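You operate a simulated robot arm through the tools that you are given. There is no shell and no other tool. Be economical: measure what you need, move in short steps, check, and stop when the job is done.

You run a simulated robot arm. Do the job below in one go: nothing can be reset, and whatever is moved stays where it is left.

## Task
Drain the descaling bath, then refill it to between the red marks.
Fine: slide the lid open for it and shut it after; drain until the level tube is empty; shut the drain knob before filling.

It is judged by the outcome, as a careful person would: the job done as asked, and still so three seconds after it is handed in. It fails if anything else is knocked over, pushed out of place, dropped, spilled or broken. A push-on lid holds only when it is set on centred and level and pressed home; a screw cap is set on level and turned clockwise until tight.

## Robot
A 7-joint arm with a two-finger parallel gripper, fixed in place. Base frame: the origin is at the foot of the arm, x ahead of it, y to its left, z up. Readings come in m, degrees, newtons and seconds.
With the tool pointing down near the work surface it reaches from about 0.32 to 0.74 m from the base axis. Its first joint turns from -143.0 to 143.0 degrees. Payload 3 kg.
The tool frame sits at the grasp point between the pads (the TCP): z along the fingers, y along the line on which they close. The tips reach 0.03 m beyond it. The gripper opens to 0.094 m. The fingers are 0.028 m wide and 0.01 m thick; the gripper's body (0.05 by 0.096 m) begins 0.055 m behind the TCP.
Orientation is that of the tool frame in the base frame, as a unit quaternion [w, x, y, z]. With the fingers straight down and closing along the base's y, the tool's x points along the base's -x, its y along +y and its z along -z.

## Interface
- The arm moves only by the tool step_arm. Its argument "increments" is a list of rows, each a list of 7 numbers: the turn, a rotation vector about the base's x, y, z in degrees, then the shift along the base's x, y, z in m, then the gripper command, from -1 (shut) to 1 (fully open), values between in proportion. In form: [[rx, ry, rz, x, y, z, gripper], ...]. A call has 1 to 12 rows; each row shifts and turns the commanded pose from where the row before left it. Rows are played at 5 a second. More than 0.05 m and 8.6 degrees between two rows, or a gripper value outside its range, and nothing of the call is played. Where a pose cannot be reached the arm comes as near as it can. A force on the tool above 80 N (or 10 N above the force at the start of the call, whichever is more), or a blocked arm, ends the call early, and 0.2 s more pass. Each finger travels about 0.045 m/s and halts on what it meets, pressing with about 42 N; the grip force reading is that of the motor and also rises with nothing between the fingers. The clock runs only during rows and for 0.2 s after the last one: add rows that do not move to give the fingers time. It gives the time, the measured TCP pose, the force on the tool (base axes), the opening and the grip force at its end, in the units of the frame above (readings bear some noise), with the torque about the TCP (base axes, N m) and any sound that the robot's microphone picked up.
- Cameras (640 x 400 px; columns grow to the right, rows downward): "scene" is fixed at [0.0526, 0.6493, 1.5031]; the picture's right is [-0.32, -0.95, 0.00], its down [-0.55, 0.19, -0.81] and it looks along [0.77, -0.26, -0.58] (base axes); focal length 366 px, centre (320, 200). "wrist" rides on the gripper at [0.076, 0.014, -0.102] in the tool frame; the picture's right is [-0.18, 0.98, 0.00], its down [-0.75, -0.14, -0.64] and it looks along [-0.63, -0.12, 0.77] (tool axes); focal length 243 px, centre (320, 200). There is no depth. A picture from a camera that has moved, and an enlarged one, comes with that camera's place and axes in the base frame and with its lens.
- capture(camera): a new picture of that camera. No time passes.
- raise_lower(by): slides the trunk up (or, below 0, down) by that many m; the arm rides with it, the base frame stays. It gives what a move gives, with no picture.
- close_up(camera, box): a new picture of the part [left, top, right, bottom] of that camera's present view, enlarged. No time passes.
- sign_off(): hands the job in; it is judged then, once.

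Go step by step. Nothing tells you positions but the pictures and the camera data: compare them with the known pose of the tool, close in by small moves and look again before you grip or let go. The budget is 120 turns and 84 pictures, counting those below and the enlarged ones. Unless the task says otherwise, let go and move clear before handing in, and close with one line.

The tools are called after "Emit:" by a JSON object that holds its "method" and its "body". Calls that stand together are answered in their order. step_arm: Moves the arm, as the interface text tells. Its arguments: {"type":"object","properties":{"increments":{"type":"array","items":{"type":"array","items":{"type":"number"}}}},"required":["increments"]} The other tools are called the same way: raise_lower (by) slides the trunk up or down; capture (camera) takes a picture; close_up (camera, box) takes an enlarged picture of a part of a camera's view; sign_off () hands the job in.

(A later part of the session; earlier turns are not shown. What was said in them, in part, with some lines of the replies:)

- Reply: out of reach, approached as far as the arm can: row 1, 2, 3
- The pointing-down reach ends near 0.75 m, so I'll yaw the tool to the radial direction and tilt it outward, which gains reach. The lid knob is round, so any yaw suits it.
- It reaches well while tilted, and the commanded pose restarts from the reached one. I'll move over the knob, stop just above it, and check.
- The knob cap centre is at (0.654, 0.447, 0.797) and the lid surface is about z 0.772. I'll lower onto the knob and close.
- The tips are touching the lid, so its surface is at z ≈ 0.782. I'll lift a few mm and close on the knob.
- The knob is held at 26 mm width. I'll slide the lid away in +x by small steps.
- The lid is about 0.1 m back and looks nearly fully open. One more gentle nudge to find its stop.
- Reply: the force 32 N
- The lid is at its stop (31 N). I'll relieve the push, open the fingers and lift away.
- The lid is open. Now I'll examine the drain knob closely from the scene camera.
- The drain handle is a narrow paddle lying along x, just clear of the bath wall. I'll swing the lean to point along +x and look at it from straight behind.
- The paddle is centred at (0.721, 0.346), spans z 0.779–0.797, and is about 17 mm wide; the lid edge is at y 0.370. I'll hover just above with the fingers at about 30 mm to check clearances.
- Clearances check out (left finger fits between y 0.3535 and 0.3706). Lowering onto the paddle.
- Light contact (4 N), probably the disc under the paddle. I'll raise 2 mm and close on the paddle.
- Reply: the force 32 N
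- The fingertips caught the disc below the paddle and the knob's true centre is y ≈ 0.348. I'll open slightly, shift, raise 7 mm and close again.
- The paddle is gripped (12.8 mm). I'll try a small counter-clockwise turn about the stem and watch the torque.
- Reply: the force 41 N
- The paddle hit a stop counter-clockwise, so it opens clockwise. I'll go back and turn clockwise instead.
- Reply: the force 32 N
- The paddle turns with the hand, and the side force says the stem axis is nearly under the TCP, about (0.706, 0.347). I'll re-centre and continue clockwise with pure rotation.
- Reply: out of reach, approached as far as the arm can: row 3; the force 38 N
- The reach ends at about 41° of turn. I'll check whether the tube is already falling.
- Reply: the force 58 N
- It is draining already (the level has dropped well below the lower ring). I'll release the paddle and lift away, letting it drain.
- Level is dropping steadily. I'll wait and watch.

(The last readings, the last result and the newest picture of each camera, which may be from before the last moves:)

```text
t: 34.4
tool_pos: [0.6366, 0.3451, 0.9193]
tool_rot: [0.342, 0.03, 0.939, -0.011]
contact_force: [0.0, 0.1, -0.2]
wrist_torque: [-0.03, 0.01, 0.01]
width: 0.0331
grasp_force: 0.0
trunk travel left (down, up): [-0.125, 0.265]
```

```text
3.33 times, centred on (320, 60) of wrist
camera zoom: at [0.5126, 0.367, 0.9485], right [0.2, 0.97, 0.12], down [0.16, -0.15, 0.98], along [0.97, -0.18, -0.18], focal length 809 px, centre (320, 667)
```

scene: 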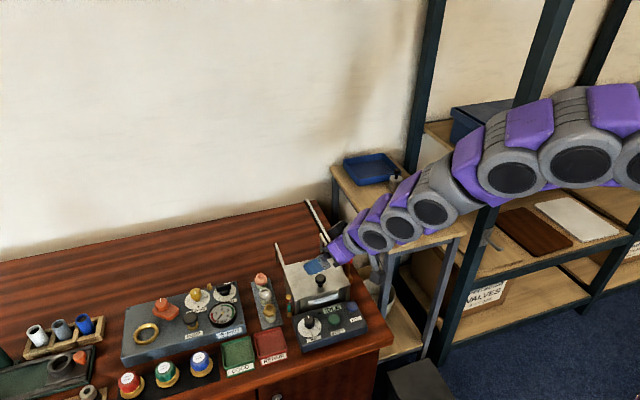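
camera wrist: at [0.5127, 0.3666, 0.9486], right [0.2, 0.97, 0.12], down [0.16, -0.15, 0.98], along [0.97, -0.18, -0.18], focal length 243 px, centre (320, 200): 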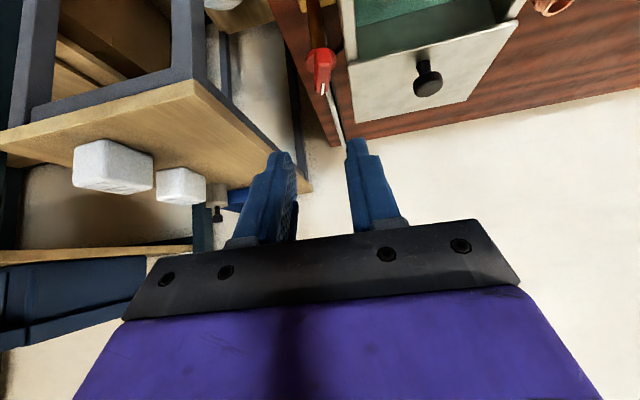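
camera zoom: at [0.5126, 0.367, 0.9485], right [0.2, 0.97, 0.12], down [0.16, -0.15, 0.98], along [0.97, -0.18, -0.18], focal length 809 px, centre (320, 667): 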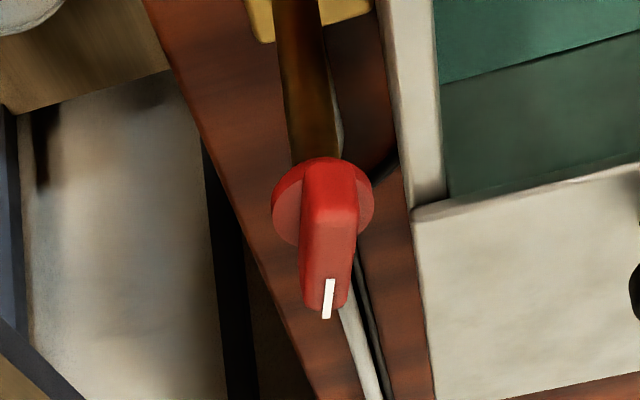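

The knob is about 22° open and draining slowly. That suffices; I'll keep waiting rather than risk more handling.

Emit:
{"method": "step_arm", "body": {"increments": [[0, 0, 0, 0, 0, 0, -0.3], [0, 0, 0, 0, 0, 0, -0.3], [0, 0, 0, 0, 0, 0, -0.3], [0, 0, 0, 0, 0, 0, -0.3], [0, 0, 0, 0, 0, 0, -0.3], [0, 0, 0, 0, 0, 0, -0.3], [0, 0, 0, 0, 0, 0, -0.3], [0, 0, 0, 0, 0, 0, -0.3], [0, 0, 0, 0, 0, 0, -0.3], [0, 0, 0, 0, 0, 0, -0.3], [0, 0, 0, 0, 0, 0, -0.3], [0, 0, 0, 0, 0, 0, -0.3]]}}

Emit:
{"method": "step_arm", "body": {"increments": [[0, 0, 0, 0, 0, 0, -0.3], [0, 0, 0, 0, 0, 0, -0.3], [0, 0, 0, 0, 0, 0, -0.3], [0, 0, 0, 0, 0, 0, -0.3], [0, 0, 0, 0, 0, 0, -0.3], [0, 0, 0, 0, 0, 0, -0.3], [0, 0, 0, 0, 0, 0, -0.3], [0, 0, 0, 0, 0, 0, -0.3], [0, 0, 0, 0, 0, 0, -0.3], [0, 0, 0, 0, 0, 0, -0.3], [0, 0, 0, 0, 0, 0, -0.3], [0, 0, 0, 0, 0, 0, -0.3]]}}

Emit:
{"method": "step_arm", "body": {"increments": [[0, 0, 0, 0, 0, 0, -0.3], [0, 0, 0, 0, 0, 0, -0.3], [0, 0, 0, 0, 0, 0, -0.3], [0, 0, 0, 0, 0, 0, -0.3], [0, 0, 0, 0, 0, 0, -0.3], [0, 0, 0, 0, 0, 0, -0.3], [0, 0, 0, 0, 0, 0, -0.3], [0, 0, 0, 0, 0, 0, -0.3], [0, 0, 0, 0, 0, 0, -0.3], [0, 0, 0, 0, 0, 0, -0.3], [0, 0, 0, 0, 0, 0, -0.3], [0, 0, 0, 0, 0, 0, -0.3]]}}

Emit:
{"method": "close_up", "body": {"camera": "scene", "box": [283, 280, 323, 315]}}

```text
t: 37.0
tool_pos: [0.6364, 0.3448, 0.9186]
tool_rot: [0.342, 0.03, 0.939, -0.011]
contact_force: [0.2, -0.3, -0.3]
wrist_torque: [0.0, -0.01, 0.01]
width: 0.0327
grasp_force: 0.0
trunk travel left (down, up): [-0.125, 0.265]
```

```text
t: 39.6
tool_pos: [0.636, 0.346, 0.9196]
tool_rot: [0.341, 0.03, 0.939, -0.012]
contact_force: [0.5, 0.3, -0.3]
wrist_torque: [0.01, 0.05, 0.01]
width: 0.033
grasp_force: 0.0
trunk travel left (down, up): [-0.125, 0.265]
```

```text
t: 42.2
tool_pos: [0.6359, 0.3453, 0.9185]
tool_rot: [0.342, 0.03, 0.939, -0.011]
contact_force: [0.3, -0.3, 0.5]
wrist_torque: [-0.03, -0.01, 0.0]
width: 0.0329
grasp_force: 0.2
trunk travel left (down, up): [-0.125, 0.265]
```

```text
11.43 times, centred on (303, 298) of scene
camera zoom: at [0.0526, 0.6493, 1.5031], right [-0.32, -0.95, 0.0], down [-0.55, 0.19, -0.81], along [0.77, -0.26, -0.58], focal length 4180 px, centre (514, -914)
```

zoom: 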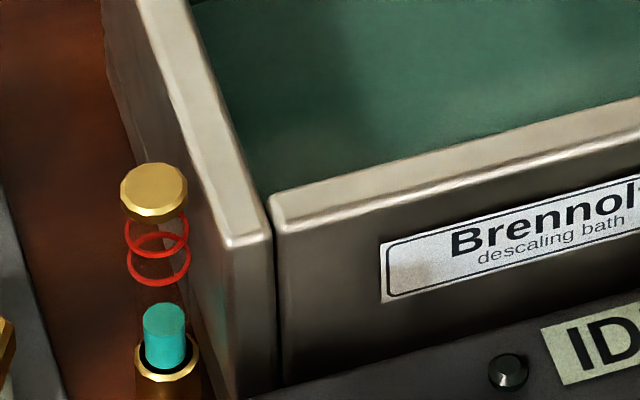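

The level is falling too slowly at this opening. I'll open further by pushing the paddle's near end toward +y with closed fingertips, which needs less reach; first position beside it.

Emit:
{"method": "step_arm", "body": {"increments": [[0, 0, 3.7, 0.01, -0.012, -0.02, -1], [0, 0, 0, 0.01, -0.011, -0.03, -1], [0, 0, 0, 0.01, 0, -0.03, -1], [0, 0, 0, 0, 0, -0.018, -1], [0, 0, 0, 0, 0, 0, -1]]}}

Emit:
{"method": "close_up", "body": {"camera": "wrist", "box": [240, 80, 400, 240]}}

```text
t: 43.4
tool_pos: [0.6671, 0.3203, 0.8204]
tool_rot: [0.342, 0.0, 0.94, 0.0]
contact_force: [0.4, -0.2, 0.3]
wrist_torque: [0.01, 0.03, 0.0]
width: 0.0
grasp_force: 32.5
trunk travel left (down, up): [-0.125, 0.265]
```

```text
2.50 times, centred on (320, 160) of wrist
camera zoom: at [0.5417, 0.3353, 0.8496], right [0.14, 0.98, 0.12], down [0.16, -0.14, 0.98], along [0.98, -0.12, -0.18], focal length 606 px, centre (320, 300)
```

zoom: 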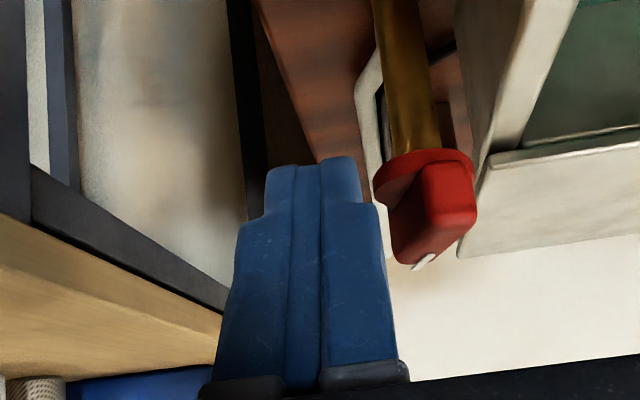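

The fingertips are beside the paddle's near end. Pushing +y.

Emit:
{"method": "step_arm", "body": {"increments": [[0, 0, 0, 0.003, 0.006, 0, -1], [0, 0, 0, 0, 0.006, 0, -1], [0, 0, 0, 0, 0.006, 0, -1], [0, 0, 0, 0, 0.006, 0, -1], [0, 0, 0, 0, 0.006, 0, -1], [0, 0, 0, 0, 0, 0, -1]]}}

Emit:
{"method": "close_up", "body": {"camera": "wrist", "box": [240, 80, 400, 240]}}

Emit:
{"method": "close_up", "body": {"camera": "scene", "box": [283, 280, 323, 315]}}

```text
t: 44.8
tool_pos: [0.674, 0.3343, 0.8214]
tool_rot: [0.344, 0.015, 0.939, -0.02]
contact_force: [-13.7, -71.9, 43.8]
wrist_torque: [-0.87, -0.29, -1.62]
width: 0.0002
grasp_force: 33.4
trunk travel left (down, up): [-0.125, 0.265]
stopped in row 6: the force on the tool passed its limit at 83 N (the readings are from after the stop); the commanded pose is now the measured one
```

```text
2.50 times, centred on (320, 160) of wrist
camera zoom: at [0.5496, 0.354, 0.8503], right [0.18, 0.98, 0.09], down [0.16, -0.12, 0.98], along [0.97, -0.16, -0.17], focal length 606 px, centre (320, 300)
```

zoom: 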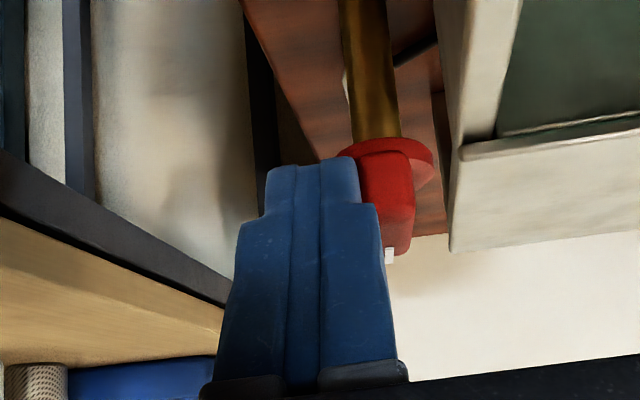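

```text
11.43 times, centred on (303, 298) of scene
camera zoom: at [0.0526, 0.6493, 1.5031], right [-0.32, -0.95, 0.0], down [-0.55, 0.19, -0.81], along [0.77, -0.26, -0.58], focal length 4180 px, centre (514, -914)
```

zoom: 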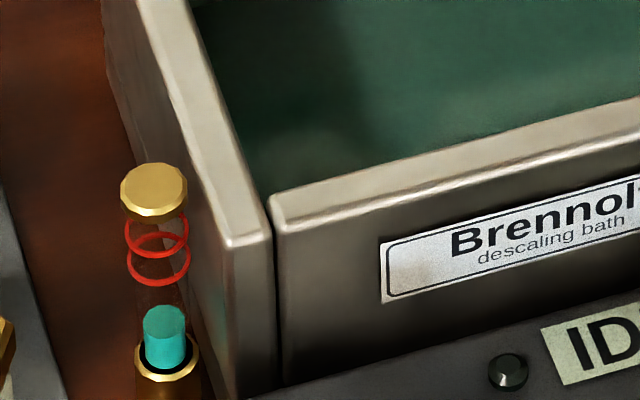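

The push was too near the stem axis for leverage. I'll back off, move 11 mm toward the paddle's end, and push again.

Emit:
{"method": "step_arm", "body": {"increments": [[0, 0, 0, 0, -0.008, 0, -1], [0, 0, 2, 0, -0.004, 0, -1], [0, 0, 0, -0.011, 0, -0.001, -1], [0, 0, 0, 0, 0.006, 0, -1], [0, 0, 0, 0, 0.006, 0, -1], [0, 0, 0, 0, 0.006, 0, -1], [0, 0, 0, 0, 0.006, 0, -1], [0, 0, 0, 0, 0, 0, -1]]}}

Emit:
{"method": "close_up", "body": {"camera": "wrist", "box": [240, 80, 400, 240]}}

```text
t: 46.6
tool_pos: [0.6592, 0.3667, 0.8129]
tool_rot: [0.339, -0.012, 0.941, -0.007]
contact_force: [-1.1, 0.9, 0.4]
wrist_torque: [-0.03, -0.03, -0.02]
width: 0.0
grasp_force: 32.8
trunk travel left (down, up): [-0.125, 0.265]
```

```text
2.50 times, centred on (320, 160) of wrist
camera zoom: at [0.5344, 0.3784, 0.8429], right [0.12, 0.99, 0.1], down [0.17, -0.12, 0.98], along [0.98, -0.1, -0.18], focal length 606 px, centre (320, 300)
```

zoom: 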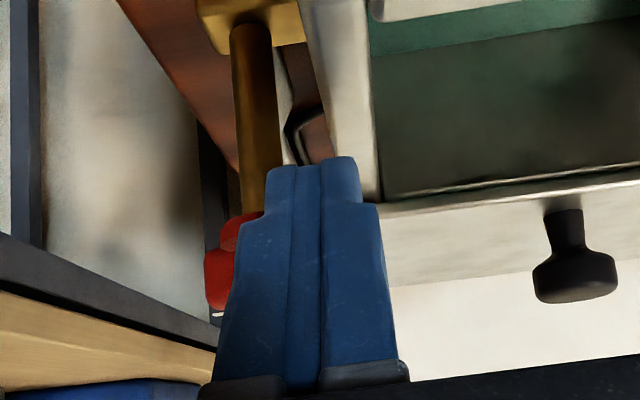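

Emit:
{"method": "close_up", "body": {"camera": "scene", "box": [270, 230, 390, 320]}}

```text
4.44 times, centred on (330, 275) of scene
camera zoom: at [0.0526, 0.6493, 1.5031], right [-0.32, -0.95, 0.0], down [-0.55, 0.19, -0.81], along [0.77, -0.26, -0.58], focal length 1626 px, centre (276, -133)
```

zoom: 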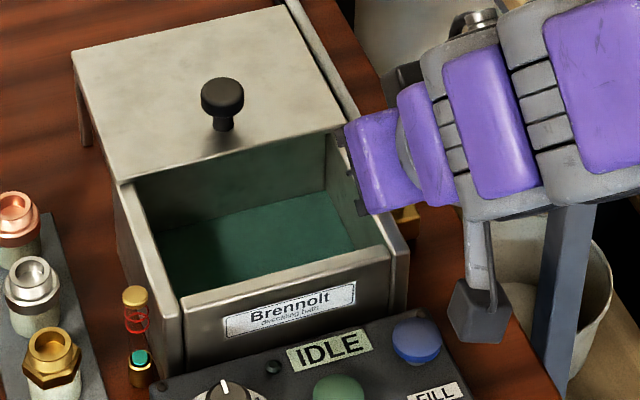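

The level is dropping fast now — the paddle was pushed open. Lifting clear to look.

Emit:
{"method": "step_arm", "body": {"increments": [[0, 0, 0, -0.01, 0, 0.02, -1], [0, 0, 0, -0.01, 0, 0.04, -1], [0, 0, 0, -0.02, 0, 0.04, -1], [0, 0, 0, 0, 0, 0, -1], [0, 0, 0, 0, 0, 0, -1], [0, 0, 0, 0, 0, 0, -1], [0, 0, 0, 0, 0, 0, -1]]}}

Emit:
{"method": "close_up", "body": {"camera": "wrist", "box": [240, 0, 400, 120]}}

Emit:
{"method": "close_up", "body": {"camera": "scene", "box": [270, 230, 390, 320]}}

```text
t: 48.2
tool_pos: [0.6211, 0.3644, 0.9113]
tool_rot: [0.34, -0.011, 0.94, -0.006]
contact_force: [-0.3, 0.4, 0.0]
wrist_torque: [0.03, 0.01, 0.04]
width: 0.0
grasp_force: 32.9
trunk travel left (down, up): [-0.125, 0.265]
```

```text
3.33 times, centred on (320, 60) of wrist
camera zoom: at [0.4955, 0.3766, 0.9426], right [0.12, 0.99, 0.1], down [0.17, -0.12, 0.98], along [0.98, -0.1, -0.18], focal length 809 px, centre (320, 667)
```

zoom: 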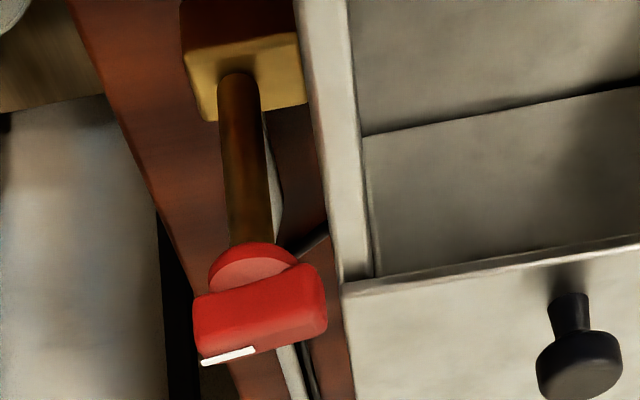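

```text
4.44 times, centred on (330, 275) of scene
camera zoom: at [0.0526, 0.6493, 1.5031], right [-0.32, -0.95, 0.0], down [-0.55, 0.19, -0.81], along [0.77, -0.26, -0.58], focal length 1626 px, centre (276, -133)
```

zoom: 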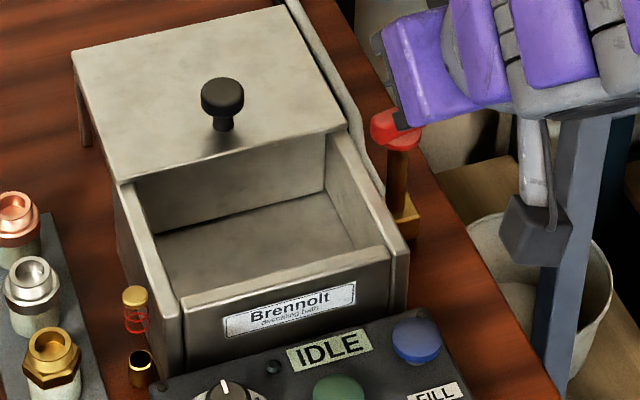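

The bath and tube are empty and the knob is fully open (line to −y). To shut it I'll push its line end toward +x with the closed fingertips, then grip and turn the rest. Positioning behind it.

Emit:
{"method": "step_arm", "body": {"increments": [[0, 0, 0, 0, -0.02, -0.02, -1], [0, 0, 0, 0.01, -0.0205, -0.02, -1], [0, 0, 0, 0.01, 0, -0.03, -1], [0, 0, 0, 0.01, 0, -0.029, -1], [0, 0, 0, 0, 0, 0, -1]]}}

Emit:
{"method": "close_up", "body": {"camera": "wrist", "box": [240, 80, 400, 240]}}

Emit:
{"method": "close_up", "body": {"camera": "scene", "box": [283, 280, 323, 315]}}

```text
t: 49.4
tool_pos: [0.6498, 0.3211, 0.8152]
tool_rot: [0.34, -0.012, 0.94, -0.003]
contact_force: [0.9, 0.6, -0.6]
wrist_torque: [0.04, 0.0, 0.0]
width: 0.0002
grasp_force: 33.5
trunk travel left (down, up): [-0.125, 0.265]
```

```text
2.50 times, centred on (320, 160) of wrist
camera zoom: at [0.5246, 0.3328, 0.8457], right [0.12, 0.99, 0.1], down [0.17, -0.12, 0.98], along [0.98, -0.1, -0.18], focal length 606 px, centre (320, 300)
```

zoom: 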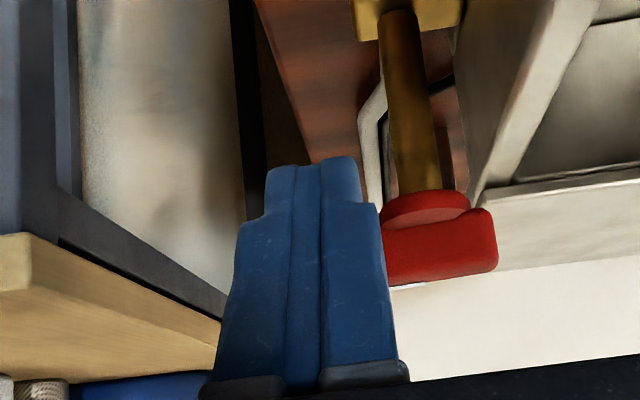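

```text
11.43 times, centred on (303, 298) of scene
camera zoom: at [0.0526, 0.6493, 1.5031], right [-0.32, -0.95, 0.0], down [-0.55, 0.19, -0.81], along [0.77, -0.26, -0.58], focal length 4180 px, centre (514, -914)
```

zoom: 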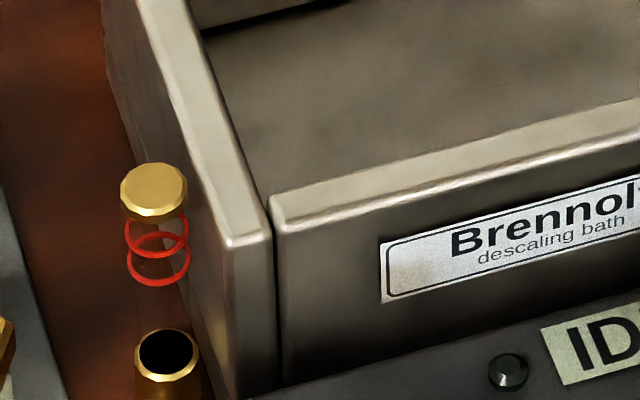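

The tube is empty. Pushing the line end in +x.

Emit:
{"method": "step_arm", "body": {"increments": [[0, 0, 0, 0.008, 0.002, -0.003, -1], [0, 0, 0, 0.008, 0, 0, -1], [0, 0, 0, 0.008, 0, 0, -1], [0, 0, 0, 0.008, 0, 0, -1], [0, 0, 0, 0.006, 0, 0, -1], [0, 0, 0, 0, 0, 0, -1]]}}

Emit:
{"method": "close_up", "body": {"camera": "wrist", "box": [240, 80, 400, 240]}}

```text
t: 50.8
tool_pos: [0.6882, 0.324, 0.8137]
tool_rot: [0.34, -0.013, 0.94, -0.004]
contact_force: [-0.8, -0.8, 0.7]
wrist_torque: [0.02, 0.03, 0.01]
width: 0.0
grasp_force: 32.8
trunk travel left (down, up): [-0.125, 0.265]
```

```text
2.50 times, centred on (320, 160) of wrist
camera zoom: at [0.563, 0.3363, 0.8424], right [0.12, 0.99, 0.1], down [0.17, -0.12, 0.98], along [0.98, -0.1, -0.18], focal length 606 px, centre (320, 300)
```

zoom: 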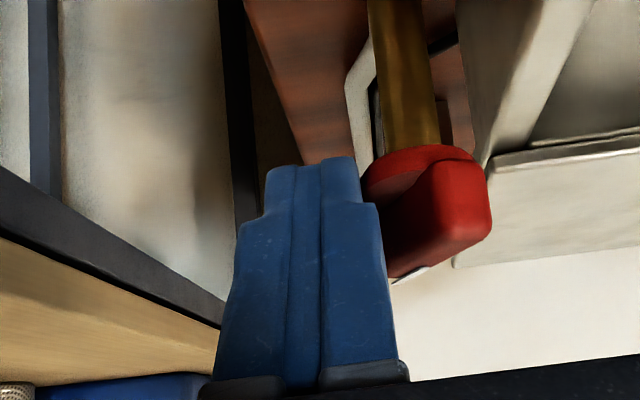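

The paddle is turning shut. Pushing on a little further.

Emit:
{"method": "step_arm", "body": {"increments": [[0, 0, 0, 0.006, 0, 0, -1], [0, 0, 0, 0.006, 0, 0, -1], [0, 0, 0, 0.006, 0.002, 0, -1], [0, 0, 0, 0.004, 0.002, 0, -1], [0, 0, 0, 0, 0, 0, -1]]}}

Emit:
{"method": "close_up", "body": {"camera": "wrist", "box": [240, 80, 400, 240]}}

```text
t: 52.0
tool_pos: [0.7108, 0.3275, 0.8121]
tool_rot: [0.34, -0.011, 0.94, -0.005]
contact_force: [-0.3, -3.8, -1.0]
wrist_torque: [-0.02, -0.01, 0.0]
width: 0.0001
grasp_force: 32.8
trunk travel left (down, up): [-0.125, 0.265]
```

```text
2.50 times, centred on (320, 160) of wrist
camera zoom: at [0.5846, 0.3399, 0.8417], right [0.12, 0.99, 0.1], down [0.17, -0.12, 0.98], along [0.98, -0.1, -0.19], focal length 606 px, centre (320, 300)
```

zoom: 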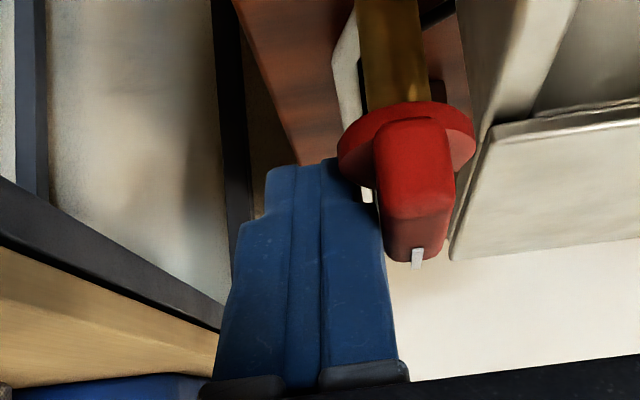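

It's nearly shut. I'll press the far end toward +y against its stop to finish.

Emit:
{"method": "step_arm", "body": {"increments": [[0, 0, 0, 0.003, 0.002, 0.001, -1], [0, 0, 0, 0, 0.003, 0, -1], [0, 0, 0, 0, 0.003, 0, -1], [0, 0, 0, 0, 0.002, 0, -1], [0, 0, 0, 0, 0, 0, -1]]}}

Emit:
{"method": "close_up", "body": {"camera": "wrist", "box": [240, 80, 400, 240]}}

```text
t: 53.2
tool_pos: [0.7144, 0.3279, 0.813]
tool_rot: [0.339, -0.008, 0.941, -0.006]
contact_force: [-14.9, -53.2, -13.0]
wrist_torque: [-0.27, -0.01, 0.32]
width: 0.0001
grasp_force: 32.4
trunk travel left (down, up): [-0.125, 0.265]
```

```text
2.50 times, centred on (320, 160) of wrist
camera zoom: at [0.5893, 0.3414, 0.844], right [0.13, 0.99, 0.1], down [0.17, -0.12, 0.98], along [0.98, -0.11, -0.19], focal length 606 px, centre (320, 300)
```

zoom: 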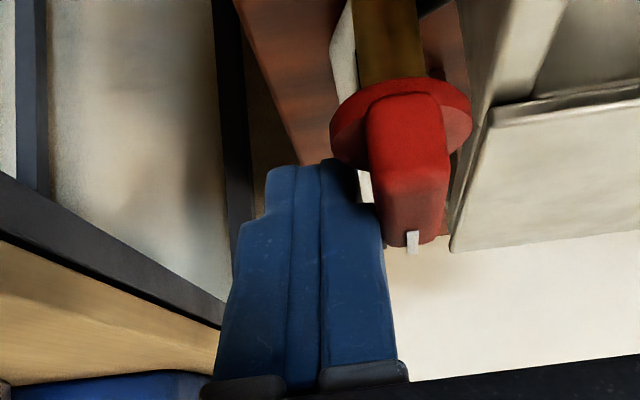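

The fingertip is pressing the disc, not the paddle. I'll back off, rise 9 mm and push again.

Emit:
{"method": "step_arm", "body": {"increments": [[0, 0, 0, 0, -0.006, 0, -1], [0, 0, 0, 0.003, 0, 0.009, -1], [0, 0, 0, 0, 0.004, 0, -1], [0, 0, 0, 0, 0.004, 0, -1], [0, 0, 0, 0, 0.003, 0, -1], [0, 0, 0, 0, 0.002, 0, -1], [0, 0, 0, 0, 0, 0, -1]]}}

Emit:
{"method": "close_up", "body": {"camera": "wrist", "box": [240, 80, 400, 240]}}

```text
t: 54.8
tool_pos: [0.7189, 0.3339, 0.8263]
tool_rot: [0.342, -0.006, 0.94, -0.005]
contact_force: [-2.3, -65.0, 8.6]
wrist_torque: [-0.87, 0.1, 0.33]
width: 0.0
grasp_force: 32.8
trunk travel left (down, up): [-0.125, 0.265]
```

```text
2.50 times, centred on (320, 160) of wrist
camera zoom: at [0.594, 0.3466, 0.8554], right [0.13, 0.99, 0.1], down [0.17, -0.13, 0.98], along [0.98, -0.11, -0.18], focal length 606 px, centre (320, 300)
```

zoom: 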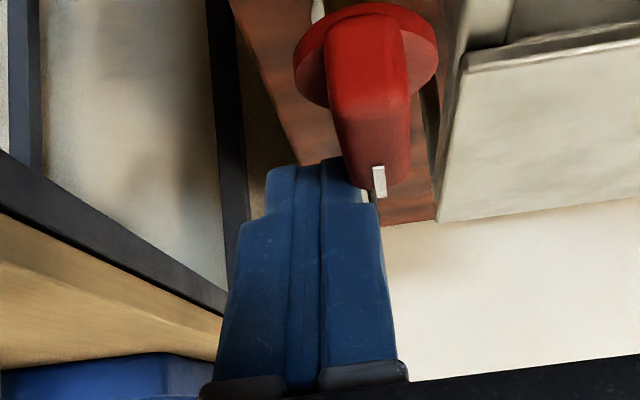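

Strong resistance (65 N) at the end — likely the closed stop. I'll back away and compare with the original line direction.

Emit:
{"method": "step_arm", "body": {"increments": [[0, 0, 0, 0, -0.01, 0, -1], [0, 0, 0, -0.01, -0.005, 0.03, -1], [0, 0, 0, -0.04, 0, 0.03, -1], [0, 0, 0, -0.04, 0, 0.02, -1], [0, 0, 0, 0, 0, 0, -1]]}}

Emit:
{"method": "close_up", "body": {"camera": "scene", "box": [335, 240, 375, 285]}}

Emit:
{"method": "capture", "body": {"camera": "wrist"}}

```text
t: 56.0
tool_pos: [0.6274, 0.3279, 0.9009]
tool_rot: [0.339, -0.01, 0.941, -0.004]
contact_force: [0.1, 0.3, 0.0]
wrist_torque: [-0.01, 0.02, 0.0]
width: 0.0
grasp_force: 32.6
trunk travel left (down, up): [-0.125, 0.265]
```

```text
8.89 times, centred on (355, 262) of scene
camera zoom: at [0.0526, 0.6493, 1.5031], right [-0.32, -0.95, 0.0], down [-0.55, 0.19, -0.81], along [0.77, -0.26, -0.58], focal length 3251 px, centre (9, -356)
```

zoom: 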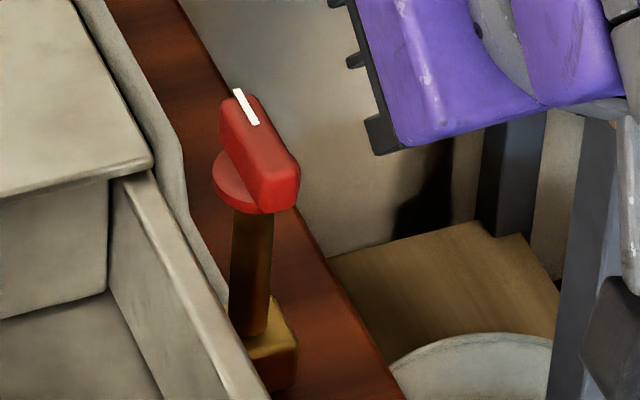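

```text
26 pictures are left
camera wrist: at [0.502, 0.3407, 0.9314], right [0.12, 0.99, 0.1], down [0.17, -0.12, 0.98], along [0.98, -0.1, -0.19], focal length 243 px, centre (320, 200)
```

wrist: 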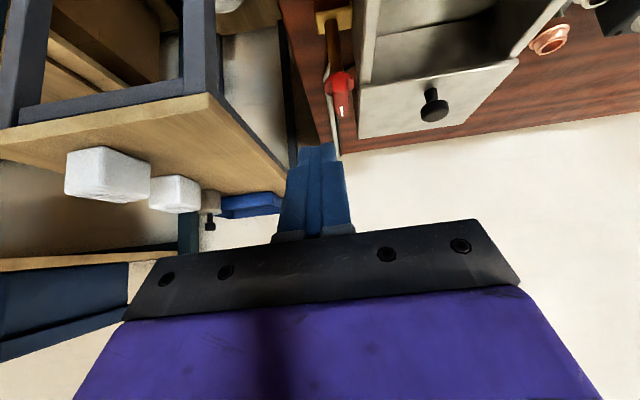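

The drain knob is exactly back in its closed position. The FILL button triangulates to about (0.584, 0.380, 0.745), which is within straight-down reach, so I'll go upright above it.

Emit:
{"method": "step_arm", "body": {"increments": [[0, 8, 0, -0.009, 0.0104, 0, -1], [0, 8, 0, -0.009, 0.0104, 0, -1], [0, 8, 0, -0.009, 0.0104, -0.01, -1], [0, 8, 0, -0.009, 0.0104, -0.02, -1], [0, 7.6, 0, -0.007, 0.0105, -0.02, -1], [0, 0, 1.2, 0, 0, -0.02, -1], [0, 0, 0, 0, 0, 0, -1]]}}

Emit:
{"method": "capture", "body": {"camera": "wrist"}}

Emit:
{"method": "close_up", "body": {"camera": "scene", "box": [280, 240, 380, 330]}}

```text
t: 57.6
tool_pos: [0.5832, 0.3817, 0.8319]
tool_rot: [0.002, -0.023, 1.0, -0.001]
contact_force: [0.2, 0.1, -0.1]
wrist_torque: [-0.03, 0.0, 0.0]
width: 0.0
grasp_force: 33.3
trunk travel left (down, up): [-0.125, 0.265]
```

```text
25 pictures are left
camera wrist: at [0.5051, 0.3923, 0.9347], right [0.14, 0.99, 0.0], down [0.76, -0.11, 0.64], along [0.64, -0.09, -0.76], focal length 243 px, centre (320, 200)
```

wrist: 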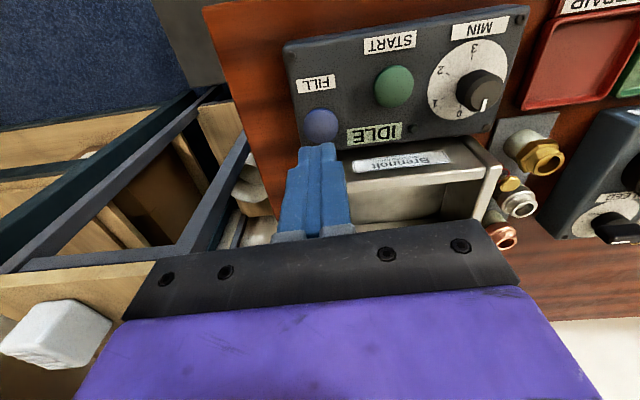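

```text
4.44 times, centred on (330, 285) of scene
camera zoom: at [0.0526, 0.6493, 1.5031], right [-0.32, -0.95, 0.0], down [-0.55, 0.19, -0.81], along [0.77, -0.26, -0.58], focal length 1626 px, centre (276, -178)
```

zoom: 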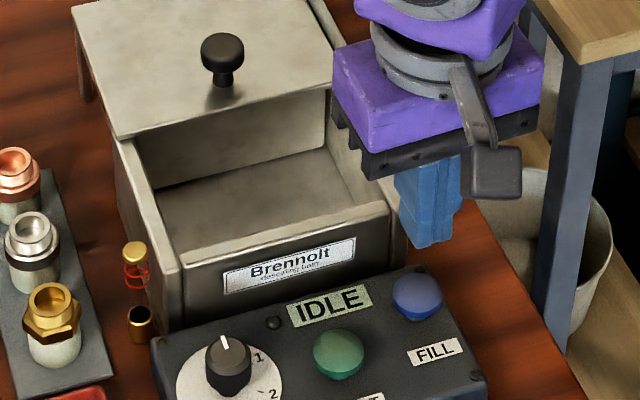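

The fingertips are right above the blue FILL button. I'll lower in small steps to find contact.

Emit:
{"method": "step_arm", "body": {"increments": [[0, 0, 0, -0.002, 0, -0.015, -1], [0, 0, 0, 0, 0, -0.015, -1], [0, 0, 0, 0, 0, -0.008, -1], [0, 0, 0, 0, 0, 0, -1]]}}

Emit:
{"method": "close_up", "body": {"camera": "wrist", "box": [260, 60, 420, 220]}}

```text
t: 58.6
tool_pos: [0.5822, 0.381, 0.794]
tool_rot: [0.002, -0.024, 1.0, -0.001]
contact_force: [0.3, -0.3, 0.6]
wrist_torque: [-0.01, -0.04, -0.05]
width: 0.0001
grasp_force: 32.8
trunk travel left (down, up): [-0.125, 0.265]
```

```text
2.50 times, centred on (340, 140) of wrist
camera zoom: at [0.5032, 0.3923, 0.8968], right [0.14, 0.99, 0.0], down [0.76, -0.11, 0.64], along [0.64, -0.09, -0.76], focal length 606 px, centre (270, 350)
```

zoom: 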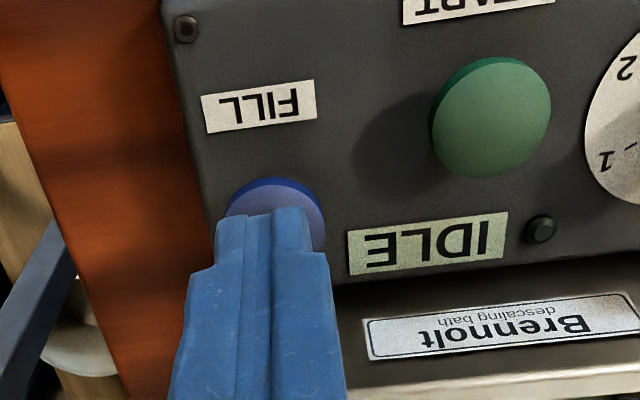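

The button centre looks about 6 mm nearer to me; shifting and lowering gently to contact.

Emit:
{"method": "step_arm", "body": {"increments": [[0, 0, 0, -0.006, 0.001, -0.004, -1], [0, 0, 0, 0, 0, -0.004, -1], [0, 0, 0, 0, 0, -0.003, -1], [0, 0, 0, 0, 0, 0, -1]]}}

```text
t: 59.6
tool_pos: [0.5754, 0.3835, 0.7838]
tool_rot: [0.001, -0.023, 1.0, -0.002]
contact_force: [0.2, 1.1, 0.2]
wrist_torque: [-0.04, -0.03, -0.01]
width: 0.0
grasp_force: 33.1
trunk travel left (down, up): [-0.125, 0.265]
```

Emit:
{"method": "step_arm", "body": {"increments": [[0, 0, 0, 0, -0.001, -0.003, -1], [0, 0, 0, 0, 0, -0.003, -1], [0, 0, 0, 0, 0, -0.002, -1]]}}

```text
t: 60.4
tool_pos: [0.5758, 0.3817, 0.7749]
tool_rot: [0.002, -0.022, 1.0, 0.0]
contact_force: [-1.3, 1.8, 3.3]
wrist_torque: [0.03, 0.02, -0.03]
width: 0.0
grasp_force: 32.8
trunk travel left (down, up): [-0.125, 0.265]
heard: click
```

A click was heard with light contact. Checking the tube.

Emit:
{"method": "close_up", "body": {"camera": "scene", "box": [280, 240, 380, 330]}}

```text
4.44 times, centred on (330, 285) of scene
camera zoom: at [0.0526, 0.6493, 1.5031], right [-0.32, -0.95, 0.0], down [-0.55, 0.19, -0.81], along [0.77, -0.26, -0.58], focal length 1626 px, centre (276, -178)
```

zoom: 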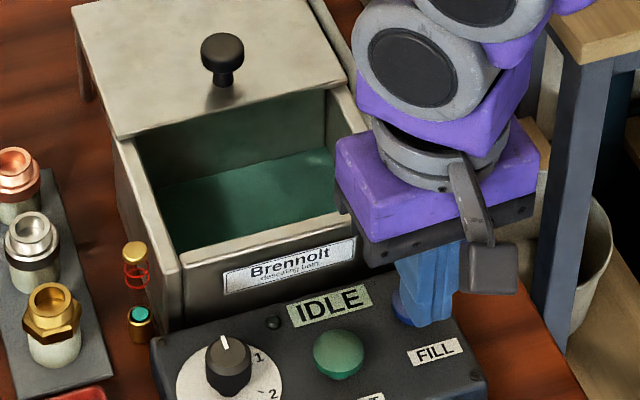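

Filling has begun. I'll lift off at once to learn whether it fills only while held.

Emit:
{"method": "step_arm", "body": {"increments": [[0, 0, 0, 0, 0, 0.006, -1]]}}

Emit:
{"method": "close_up", "body": {"camera": "scene", "box": [283, 280, 323, 315]}}

```text
t: 60.8
tool_pos: [0.575, 0.3822, 0.7812]
tool_rot: [0.002, -0.023, 1.0, -0.001]
contact_force: [-0.4, -0.7, 0.7]
wrist_torque: [0.04, 0.01, -0.01]
width: 0.0
grasp_force: 33.0
trunk travel left (down, up): [-0.125, 0.265]
```

```text
11.43 times, centred on (303, 298) of scene
camera zoom: at [0.0526, 0.6493, 1.5031], right [-0.32, -0.95, 0.0], down [-0.55, 0.19, -0.81], along [0.77, -0.26, -0.58], focal length 4180 px, centre (514, -914)
```

zoom: 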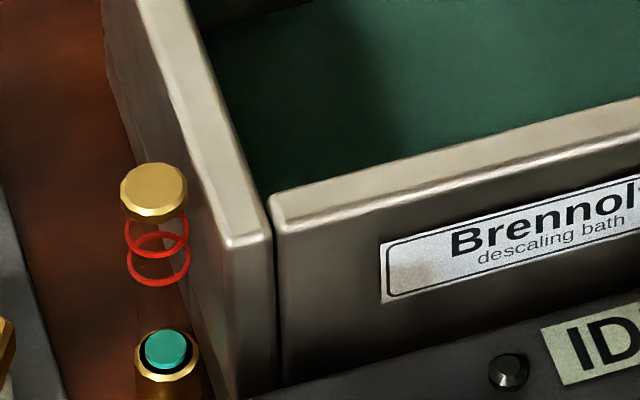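

Emit:
{"method": "step_arm", "body": {"increments": [[0, 0, 0, 0, 0, 0, -1]]}}

Emit:
{"method": "close_up", "body": {"camera": "scene", "box": [283, 280, 323, 315]}}

```text
t: 61.2
tool_pos: [0.575, 0.3819, 0.7808]
tool_rot: [0.001, -0.022, 1.0, -0.001]
contact_force: [0.1, -0.7, 1.4]
wrist_torque: [0.02, 0.01, 0.0]
width: 0.0
grasp_force: 32.7
trunk travel left (down, up): [-0.125, 0.265]
```

```text
11.43 times, centred on (303, 298) of scene
camera zoom: at [0.0526, 0.6493, 1.5031], right [-0.32, -0.95, 0.0], down [-0.55, 0.19, -0.81], along [0.77, -0.26, -0.58], focal length 4180 px, centre (514, -914)
```

zoom: 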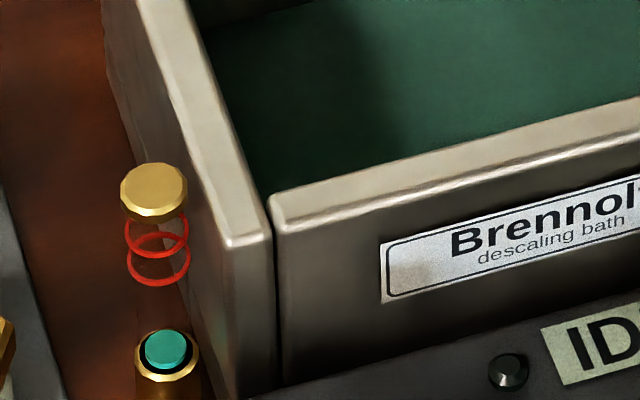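

It fills only while held; level is stable now. I'll press briefly and measure the rate.

Emit:
{"method": "step_arm", "body": {"increments": [[0, 0, 0, 0, 0, -0.006, -1], [0, 0, 0, 0, 0, 0, -1], [0, 0, 0, 0, 0, 0.007, -1], [0, 0, 0, 0, 0, 0, -1]]}}

Emit:
{"method": "close_up", "body": {"camera": "scene", "box": [283, 280, 323, 315]}}

```text
t: 62.2
tool_pos: [0.5751, 0.3821, 0.7825]
tool_rot: [0.001, -0.022, 1.0, -0.001]
contact_force: [-0.4, -0.4, 1.6]
wrist_torque: [-0.02, -0.01, -0.01]
width: 0.0002
grasp_force: 33.3
trunk travel left (down, up): [-0.125, 0.265]
heard: click
```

```text
11.43 times, centred on (303, 298) of scene
camera zoom: at [0.0526, 0.6493, 1.5031], right [-0.32, -0.95, 0.0], down [-0.55, 0.19, -0.81], along [0.77, -0.26, -0.58], focal length 4180 px, centre (514, -914)
```

zoom: 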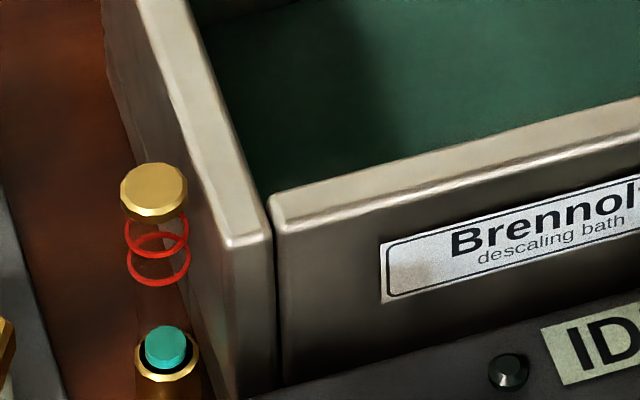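

About 6 px per short press (~15 px/s); about 90 px are needed. I'll hold for roughly 2 s and check.

Emit:
{"method": "step_arm", "body": {"increments": [[0, 0, 0, 0, 0, -0.007, -1], [0, 0, 0, 0, 0, 0, -1], [0, 0, 0, 0, 0, 0, -1], [0, 0, 0, 0, 0, 0, -1], [0, 0, 0, 0, 0, 0, -1], [0, 0, 0, 0, 0, 0, -1], [0, 0, 0, 0, 0, 0, -1], [0, 0, 0, 0, 0, 0, -1], [0, 0, 0, 0, 0, 0, -1], [0, 0, 0, 0, 0, 0, -1], [0, 0, 0, 0, 0, 0.007, -1], [0, 0, 0, 0, 0, 0, -1]]}}

Emit:
{"method": "close_up", "body": {"camera": "scene", "box": [283, 280, 323, 315]}}

```text
t: 64.8
tool_pos: [0.5743, 0.3815, 0.7826]
tool_rot: [0.001, -0.023, 1.0, -0.001]
contact_force: [0.4, 0.0, 1.1]
wrist_torque: [0.04, -0.03, 0.02]
width: 0.0001
grasp_force: 33.1
trunk travel left (down, up): [-0.125, 0.265]
heard: click
```

```text
11.43 times, centred on (303, 298) of scene
camera zoom: at [0.0526, 0.6493, 1.5031], right [-0.32, -0.95, 0.0], down [-0.55, 0.19, -0.81], along [0.77, -0.26, -0.58], focal length 4180 px, centre (514, -914)
```

zoom: 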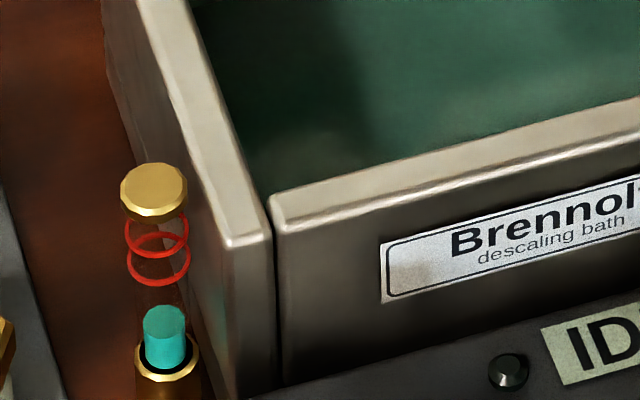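

10 px/s; about 69 px remain. Holding for ~4.5 s, then checking.

Emit:
{"method": "step_arm", "body": {"increments": [[0, 0, 0, 0, 0, -0.007, -1], [0, 0, 0, 0, 0, 0, -1], [0, 0, 0, 0, 0, 0, -1], [0, 0, 0, 0, 0, 0, -1], [0, 0, 0, 0, 0, 0, -1], [0, 0, 0, 0, 0, 0, -1], [0, 0, 0, 0, 0, 0, -1], [0, 0, 0, 0, 0, 0, -1], [0, 0, 0, 0, 0, 0, -1], [0, 0, 0, 0, 0, 0, -1], [0, 0, 0, 0, 0, 0, -1], [0, 0, 0, 0, 0, 0, -1]]}}

Emit:
{"method": "step_arm", "body": {"increments": [[0, 0, 0, 0, 0, 0, -1], [0, 0, 0, 0, 0, 0, -1], [0, 0, 0, 0, 0, 0, -1], [0, 0, 0, 0, 0, 0, -1], [0, 0, 0, 0, 0, 0, -1], [0, 0, 0, 0, 0, 0, -1], [0, 0, 0, 0, 0, 0, -1], [0, 0, 0, 0, 0, 0, -1], [0, 0, 0, 0, 0, 0.007, -1]]}}

Emit:
{"method": "close_up", "body": {"camera": "scene", "box": [283, 280, 323, 315]}}

```text
t: 67.4
tool_pos: [0.5753, 0.383, 0.7746]
tool_rot: [0.002, -0.023, 1.0, -0.001]
contact_force: [1.1, 1.3, 4.7]
wrist_torque: [0.02, 0.0, 0.01]
width: 0.0
grasp_force: 32.6
trunk travel left (down, up): [-0.125, 0.265]
heard: click
```

```text
t: 69.4
tool_pos: [0.5744, 0.3813, 0.7817]
tool_rot: [0.001, -0.022, 1.0, -0.002]
contact_force: [0.0, 0.2, 1.2]
wrist_torque: [0.0, -0.03, 0.01]
width: 0.0
grasp_force: 33.2
trunk travel left (down, up): [-0.125, 0.265]
```

```text
11.43 times, centred on (303, 298) of scene
camera zoom: at [0.0526, 0.6493, 1.5031], right [-0.32, -0.95, 0.0], down [-0.55, 0.19, -0.81], along [0.77, -0.26, -0.58], focal length 4180 px, centre (514, -914)
```

zoom: 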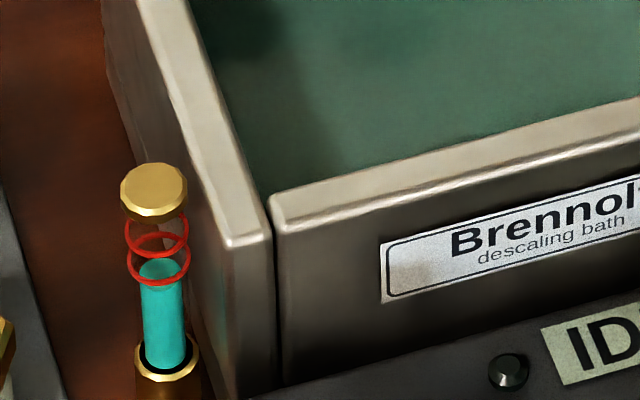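

The level is at the lower ring; about 19 px (≈1.8 s) more takes it midway.

Emit:
{"method": "step_arm", "body": {"increments": [[0, 0, 0, 0, 0, -0.007, -1], [0, 0, 0, 0, 0, 0, -1], [0, 0, 0, 0, 0, 0, -1], [0, 0, 0, 0, 0, 0, -1], [0, 0, 0, 0, 0, 0, -1], [0, 0, 0, 0, 0, 0, -1], [0, 0, 0, 0, 0, 0, -1], [0, 0, 0, 0, 0, 0, -1], [0, 0, 0, 0, 0, 0.008, -1], [0, 0, 0, 0, 0, 0.02, -1]]}}

Emit:
{"method": "close_up", "body": {"camera": "scene", "box": [283, 285, 303, 305]}}

```text
t: 71.6
tool_pos: [0.5749, 0.3811, 0.8034]
tool_rot: [0.001, -0.022, 1.0, 0.0]
contact_force: [-0.3, -0.5, -0.5]
wrist_torque: [0.0, -0.02, -0.04]
width: 0.0
grasp_force: 32.8
trunk travel left (down, up): [-0.125, 0.265]
heard: click
```

```text
16.00 times, centred on (293, 295) of scene
camera zoom: at [0.0526, 0.6493, 1.5031], right [-0.32, -0.95, 0.0], down [-0.55, 0.19, -0.81], along [0.77, -0.26, -0.58], focal length 5852 px, centre (752, -1320)
```

zoom: 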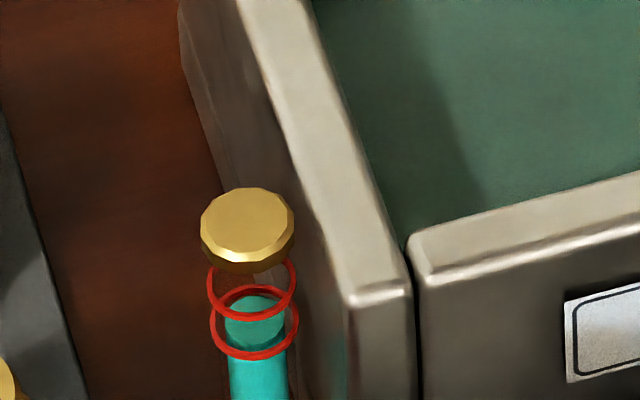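

Seen at this elevation, the surface is just at the lower ring; about half-way needs ~13 px more, i.e. about 1 s.

Emit:
{"method": "step_arm", "body": {"increments": [[0, 0, 0, 0, 0, -0.02, -1], [0, 0, 0, 0, 0, 0, -1], [0, 0, 0, 0, 0, -0.008, -1], [0, 0, 0, 0, 0, 0, -1], [0, 0, 0, 0, 0, 0, -1], [0, 0, 0, 0, 0, 0, -1], [0, 0, 0, 0, 0, 0.008, -1], [0, 0, 0, 0, 0, 0.02, -1]]}}

Emit:
{"method": "close_up", "body": {"camera": "scene", "box": [283, 285, 303, 305]}}

```text
t: 73.4
tool_pos: [0.575, 0.3824, 0.8023]
tool_rot: [0.001, -0.023, 1.0, -0.001]
contact_force: [-0.5, -0.1, 0.9]
wrist_torque: [-0.03, 0.02, -0.06]
width: 0.0
grasp_force: 33.4
trunk travel left (down, up): [-0.125, 0.265]
heard: click
```

```text
16.00 times, centred on (293, 295) of scene
camera zoom: at [0.0526, 0.6493, 1.5031], right [-0.32, -0.95, 0.0], down [-0.55, 0.19, -0.81], along [0.77, -0.26, -0.58], focal length 5852 px, centre (752, -1320)
```

zoom: 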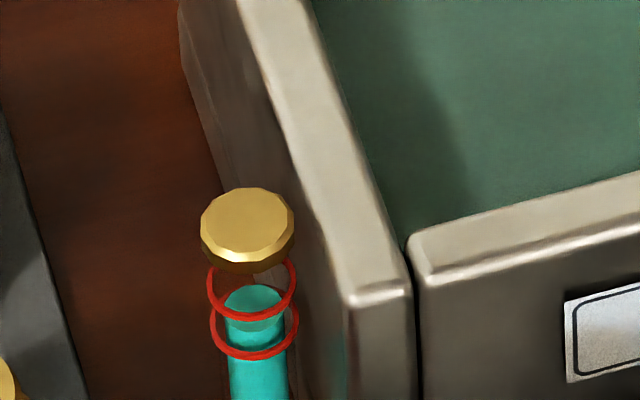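

The surface is midway between the rings. Now shut the lid: rise, restore the tilted orientation and return to where the lid knob was released.

Emit:
{"method": "step_arm", "body": {"increments": [[0, 0, 7.4, 0, 0, 0.03, -1], [0, 0, 7.4, 0.005, 0.002, 0.03, -1], [0, 0, 7.4, 0.01, 0.002, 0.03, 0.3], [0, 0, 7.4, 0.01, 0.002, 0.03, 0.3], [4.24, -6.78, 0, 0.015, 0.002, 0.01, 0.3], [4.24, -6.78, 0, 0.015, 0.002, 0.01, 0.3], [4.24, -6.78, 0, 0.017, 0.002, 0.01, 0.3], [4.24, -6.78, 0, 0.017, 0.002, 0.003, 0.3], [4.24, -6.78, 0, 0.017, 0.002, 0, 0.3], [0, 0, 0, 0, 0, 0, 0.3]]}}

```text
t: 75.6
tool_pos: [0.6821, 0.4003, 0.9556]
tool_rot: [0.331, -0.26, 0.903, 0.092]
contact_force: [-0.7, -0.3, 0.7]
wrist_torque: [-0.01, -0.02, 0.0]
width: 0.0612
grasp_force: 0.0
trunk travel left (down, up): [-0.125, 0.265]
```

Emit:
{"method": "step_arm", "body": {"increments": [[0, 0, 0, 0.019, 0.0085, -0.039, 0.3], [0, 0, 0, 0.02, 0.014, -0.04, 0.3], [0, 0, 0, 0.02, 0.0145, -0.038, 0.3], [0, 0, 0, 0, 0, 0, 0.3]]}}

Emit:
{"method": "capture", "body": {"camera": "wrist"}}

```text
t: 76.6
tool_pos: [0.7398, 0.434, 0.8392]
tool_rot: [0.33, -0.26, 0.903, 0.093]
contact_force: [-0.4, 0.0, 0.4]
wrist_torque: [0.02, 0.0, 0.0]
width: 0.0612
grasp_force: 0.1
trunk travel left (down, up): [-0.125, 0.265]
```

```text
14 pictures are left
camera wrist: at [0.6261, 0.3801, 0.8689], right [-0.4, 0.91, 0.12], down [0.21, -0.03, 0.98], along [0.89, 0.42, -0.18], focal length 243 px, centre (320, 200)
```

wrist: 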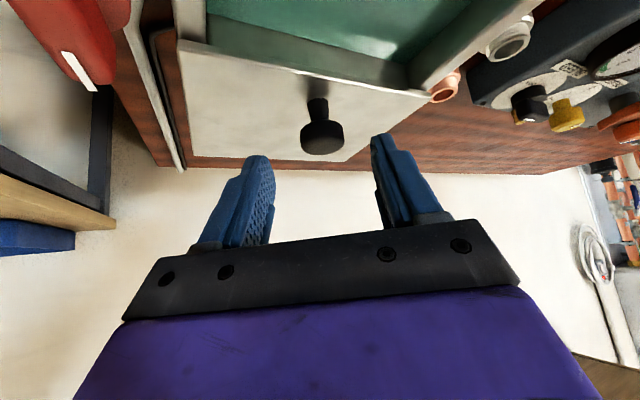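

The knob is centred between the fingers. Lowering and gripping.

Emit:
{"method": "step_arm", "body": {"increments": [[0, 0, 0, 0.005, 0.004, -0.01, 0.3], [0, 0, 0, 0.006, 0.0055, -0.0105, 0.3], [0, 0, 0, 0, 0, 0, -0.2], [0, 0, 0, 0, 0, 0, -1], [0, 0, 0, 0, 0, 0, -1], [0, 0, 0, 0, 0, 0, -1], [0, 0, 0, 0, 0, 0, -1]]}}

```text
t: 78.2
tool_pos: [0.7505, 0.4451, 0.8187]
tool_rot: [0.33, -0.261, 0.902, 0.094]
contact_force: [0.3, 5.1, 1.8]
wrist_torque: [0.05, 0.07, -0.06]
width: 0.0261
grasp_force: 44.9
trunk travel left (down, up): [-0.125, 0.265]
```

Gripped at 26 mm. Sliding the lid back toward −x smoothly.

Emit:
{"method": "step_arm", "body": {"increments": [[0, 0, 0, -0.008, 0, 0, -1], [0, 0, 0, -0.009, 0, 0, -1], [0, 0, 0, -0.009, 0, 0, -1], [0, 0, 0, -0.009, 0, 0, -1], [0, 0, 0, -0.009, 0, 0, -1], [0, 0, 0, -0.009, 0, 0, -1], [0, 0, 0, -0.009, 0, 0, -1], [0, 0, 0, -0.009, 0, 0, -1], [0, 0, 0, -0.009, 0, 0, -1], [0, 0, 0, -0.009, 0, 0, -1], [0, 0, 0, -0.009, 0, 0, -1], [0, 0, 0, 0, 0, 0, -1]]}}

```text
t: 80.8
tool_pos: [0.6534, 0.4452, 0.8175]
tool_rot: [0.331, -0.261, 0.902, 0.095]
contact_force: [-0.4, 3.5, -2.0]
wrist_torque: [0.59, -0.82, -0.05]
width: 0.0255
grasp_force: 44.9
trunk travel left (down, up): [-0.125, 0.265]
```

Emit:
{"method": "step_arm", "body": {"increments": [[0, 0, 0, -0.005, 0, 0, -1], [0, 0, 0, -0.004, 0, 0, -1], [0, 0, 0, -0.003, 0, 0, -1], [0, 0, 0, 0, 0, 0, -1]]}}

Emit:
{"method": "close_up", "body": {"camera": "scene", "box": [270, 230, 390, 320]}}

```text
t: 81.8
tool_pos: [0.6444, 0.4432, 0.818]
tool_rot: [0.33, -0.259, 0.903, 0.095]
contact_force: [30.8, 6.2, -1.7]
wrist_torque: [0.08, -0.52, -0.02]
width: 0.0262
grasp_force: 45.1
trunk travel left (down, up): [-0.125, 0.265]
```

```text
4.44 times, centred on (330, 275) of scene
camera zoom: at [0.0526, 0.6493, 1.5031], right [-0.32, -0.95, 0.0], down [-0.55, 0.19, -0.81], along [0.77, -0.26, -0.58], focal length 1626 px, centre (276, -133)
```

zoom: 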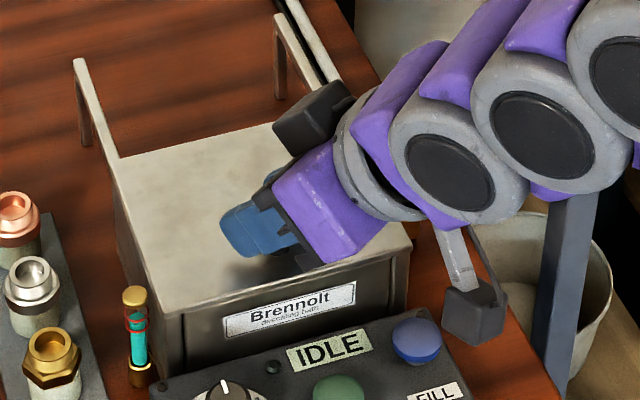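

The lid is home against its stop (31 N). Releasing and backing off upward.

Emit:
{"method": "step_arm", "body": {"increments": [[0, 0, 0, 0.003, 0, 0, -1], [0, 0, 0, 0, 0, 0, 0], [0, 0, 0, 0, 0, 0, 0.3], [0, 0, 0, 0, 0, 0, 0.3], [0, 0, 0, -0.003, -0.002, 0.02, 0.3], [0, 0, 0, -0.02, -0.015, 0.04, 0.3], [0, 0, 0, -0.02, -0.015, 0.04, 0.3], [0, 0, 0, -0.02, -0.01, 0.04, 0.3], [0, 0, 0, -0.02, -0.02, 0.02, 0.3], [0, 0, 0, 0, 0, 0, 0.3]]}}

Emit:
{"method": "close_up", "body": {"camera": "scene", "box": [270, 230, 390, 320]}}

Emit:
{"method": "close_up", "body": {"camera": "scene", "box": [283, 285, 303, 305]}}

Emit:
{"method": "capture", "body": {"camera": "scene"}}

```text
t: 84.0
tool_pos: [0.5628, 0.3865, 0.9685]
tool_rot: [0.329, -0.262, 0.902, 0.093]
contact_force: [-0.8, 0.5, 0.9]
wrist_torque: [-0.01, -0.01, -0.04]
width: 0.0611
grasp_force: 0.1
out of reach, approached as far as the arm can: row 7
trunk travel left (down, up): [-0.125, 0.265]
```

```text
4.44 times, centred on (330, 275) of scene
camera zoom: at [0.0526, 0.6493, 1.5031], right [-0.32, -0.95, 0.0], down [-0.55, 0.19, -0.81], along [0.77, -0.26, -0.58], focal length 1626 px, centre (276, -133)
```

zoom: 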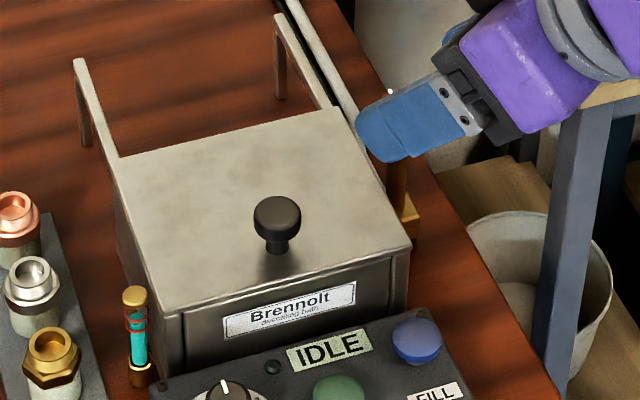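

```text
16.00 times, centred on (293, 295) of scene
camera zoom: at [0.0526, 0.6493, 1.5031], right [-0.32, -0.95, 0.0], down [-0.55, 0.19, -0.81], along [0.77, -0.26, -0.58], focal length 5852 px, centre (752, -1320)
```

zoom: 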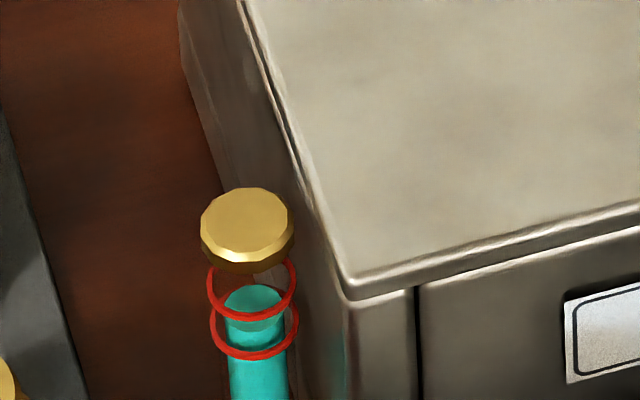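

```text
10 pictures are left
```

scene: 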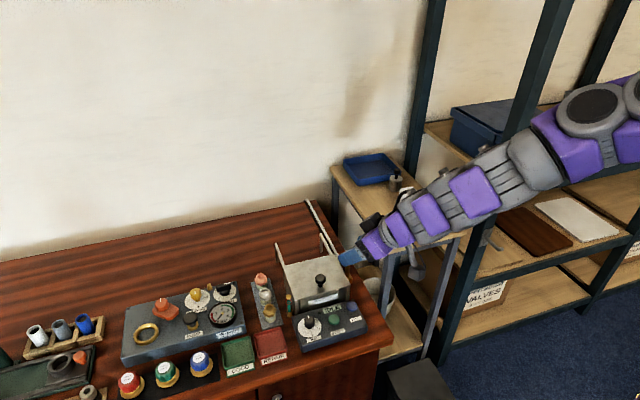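

The lid is shut against its stop, the drain knob is closed, and the level has held steady between the red marks for over 10 s. The arm is clear, so I'm handing in.

Emit:
{"method": "sign_off", "body": {}}

```text
The job is handed in.
```

The descaling bath was drained until the level tube was empty, the drain knob was shut, the bath was refilled to between the red marks, and the lid was slid shut.
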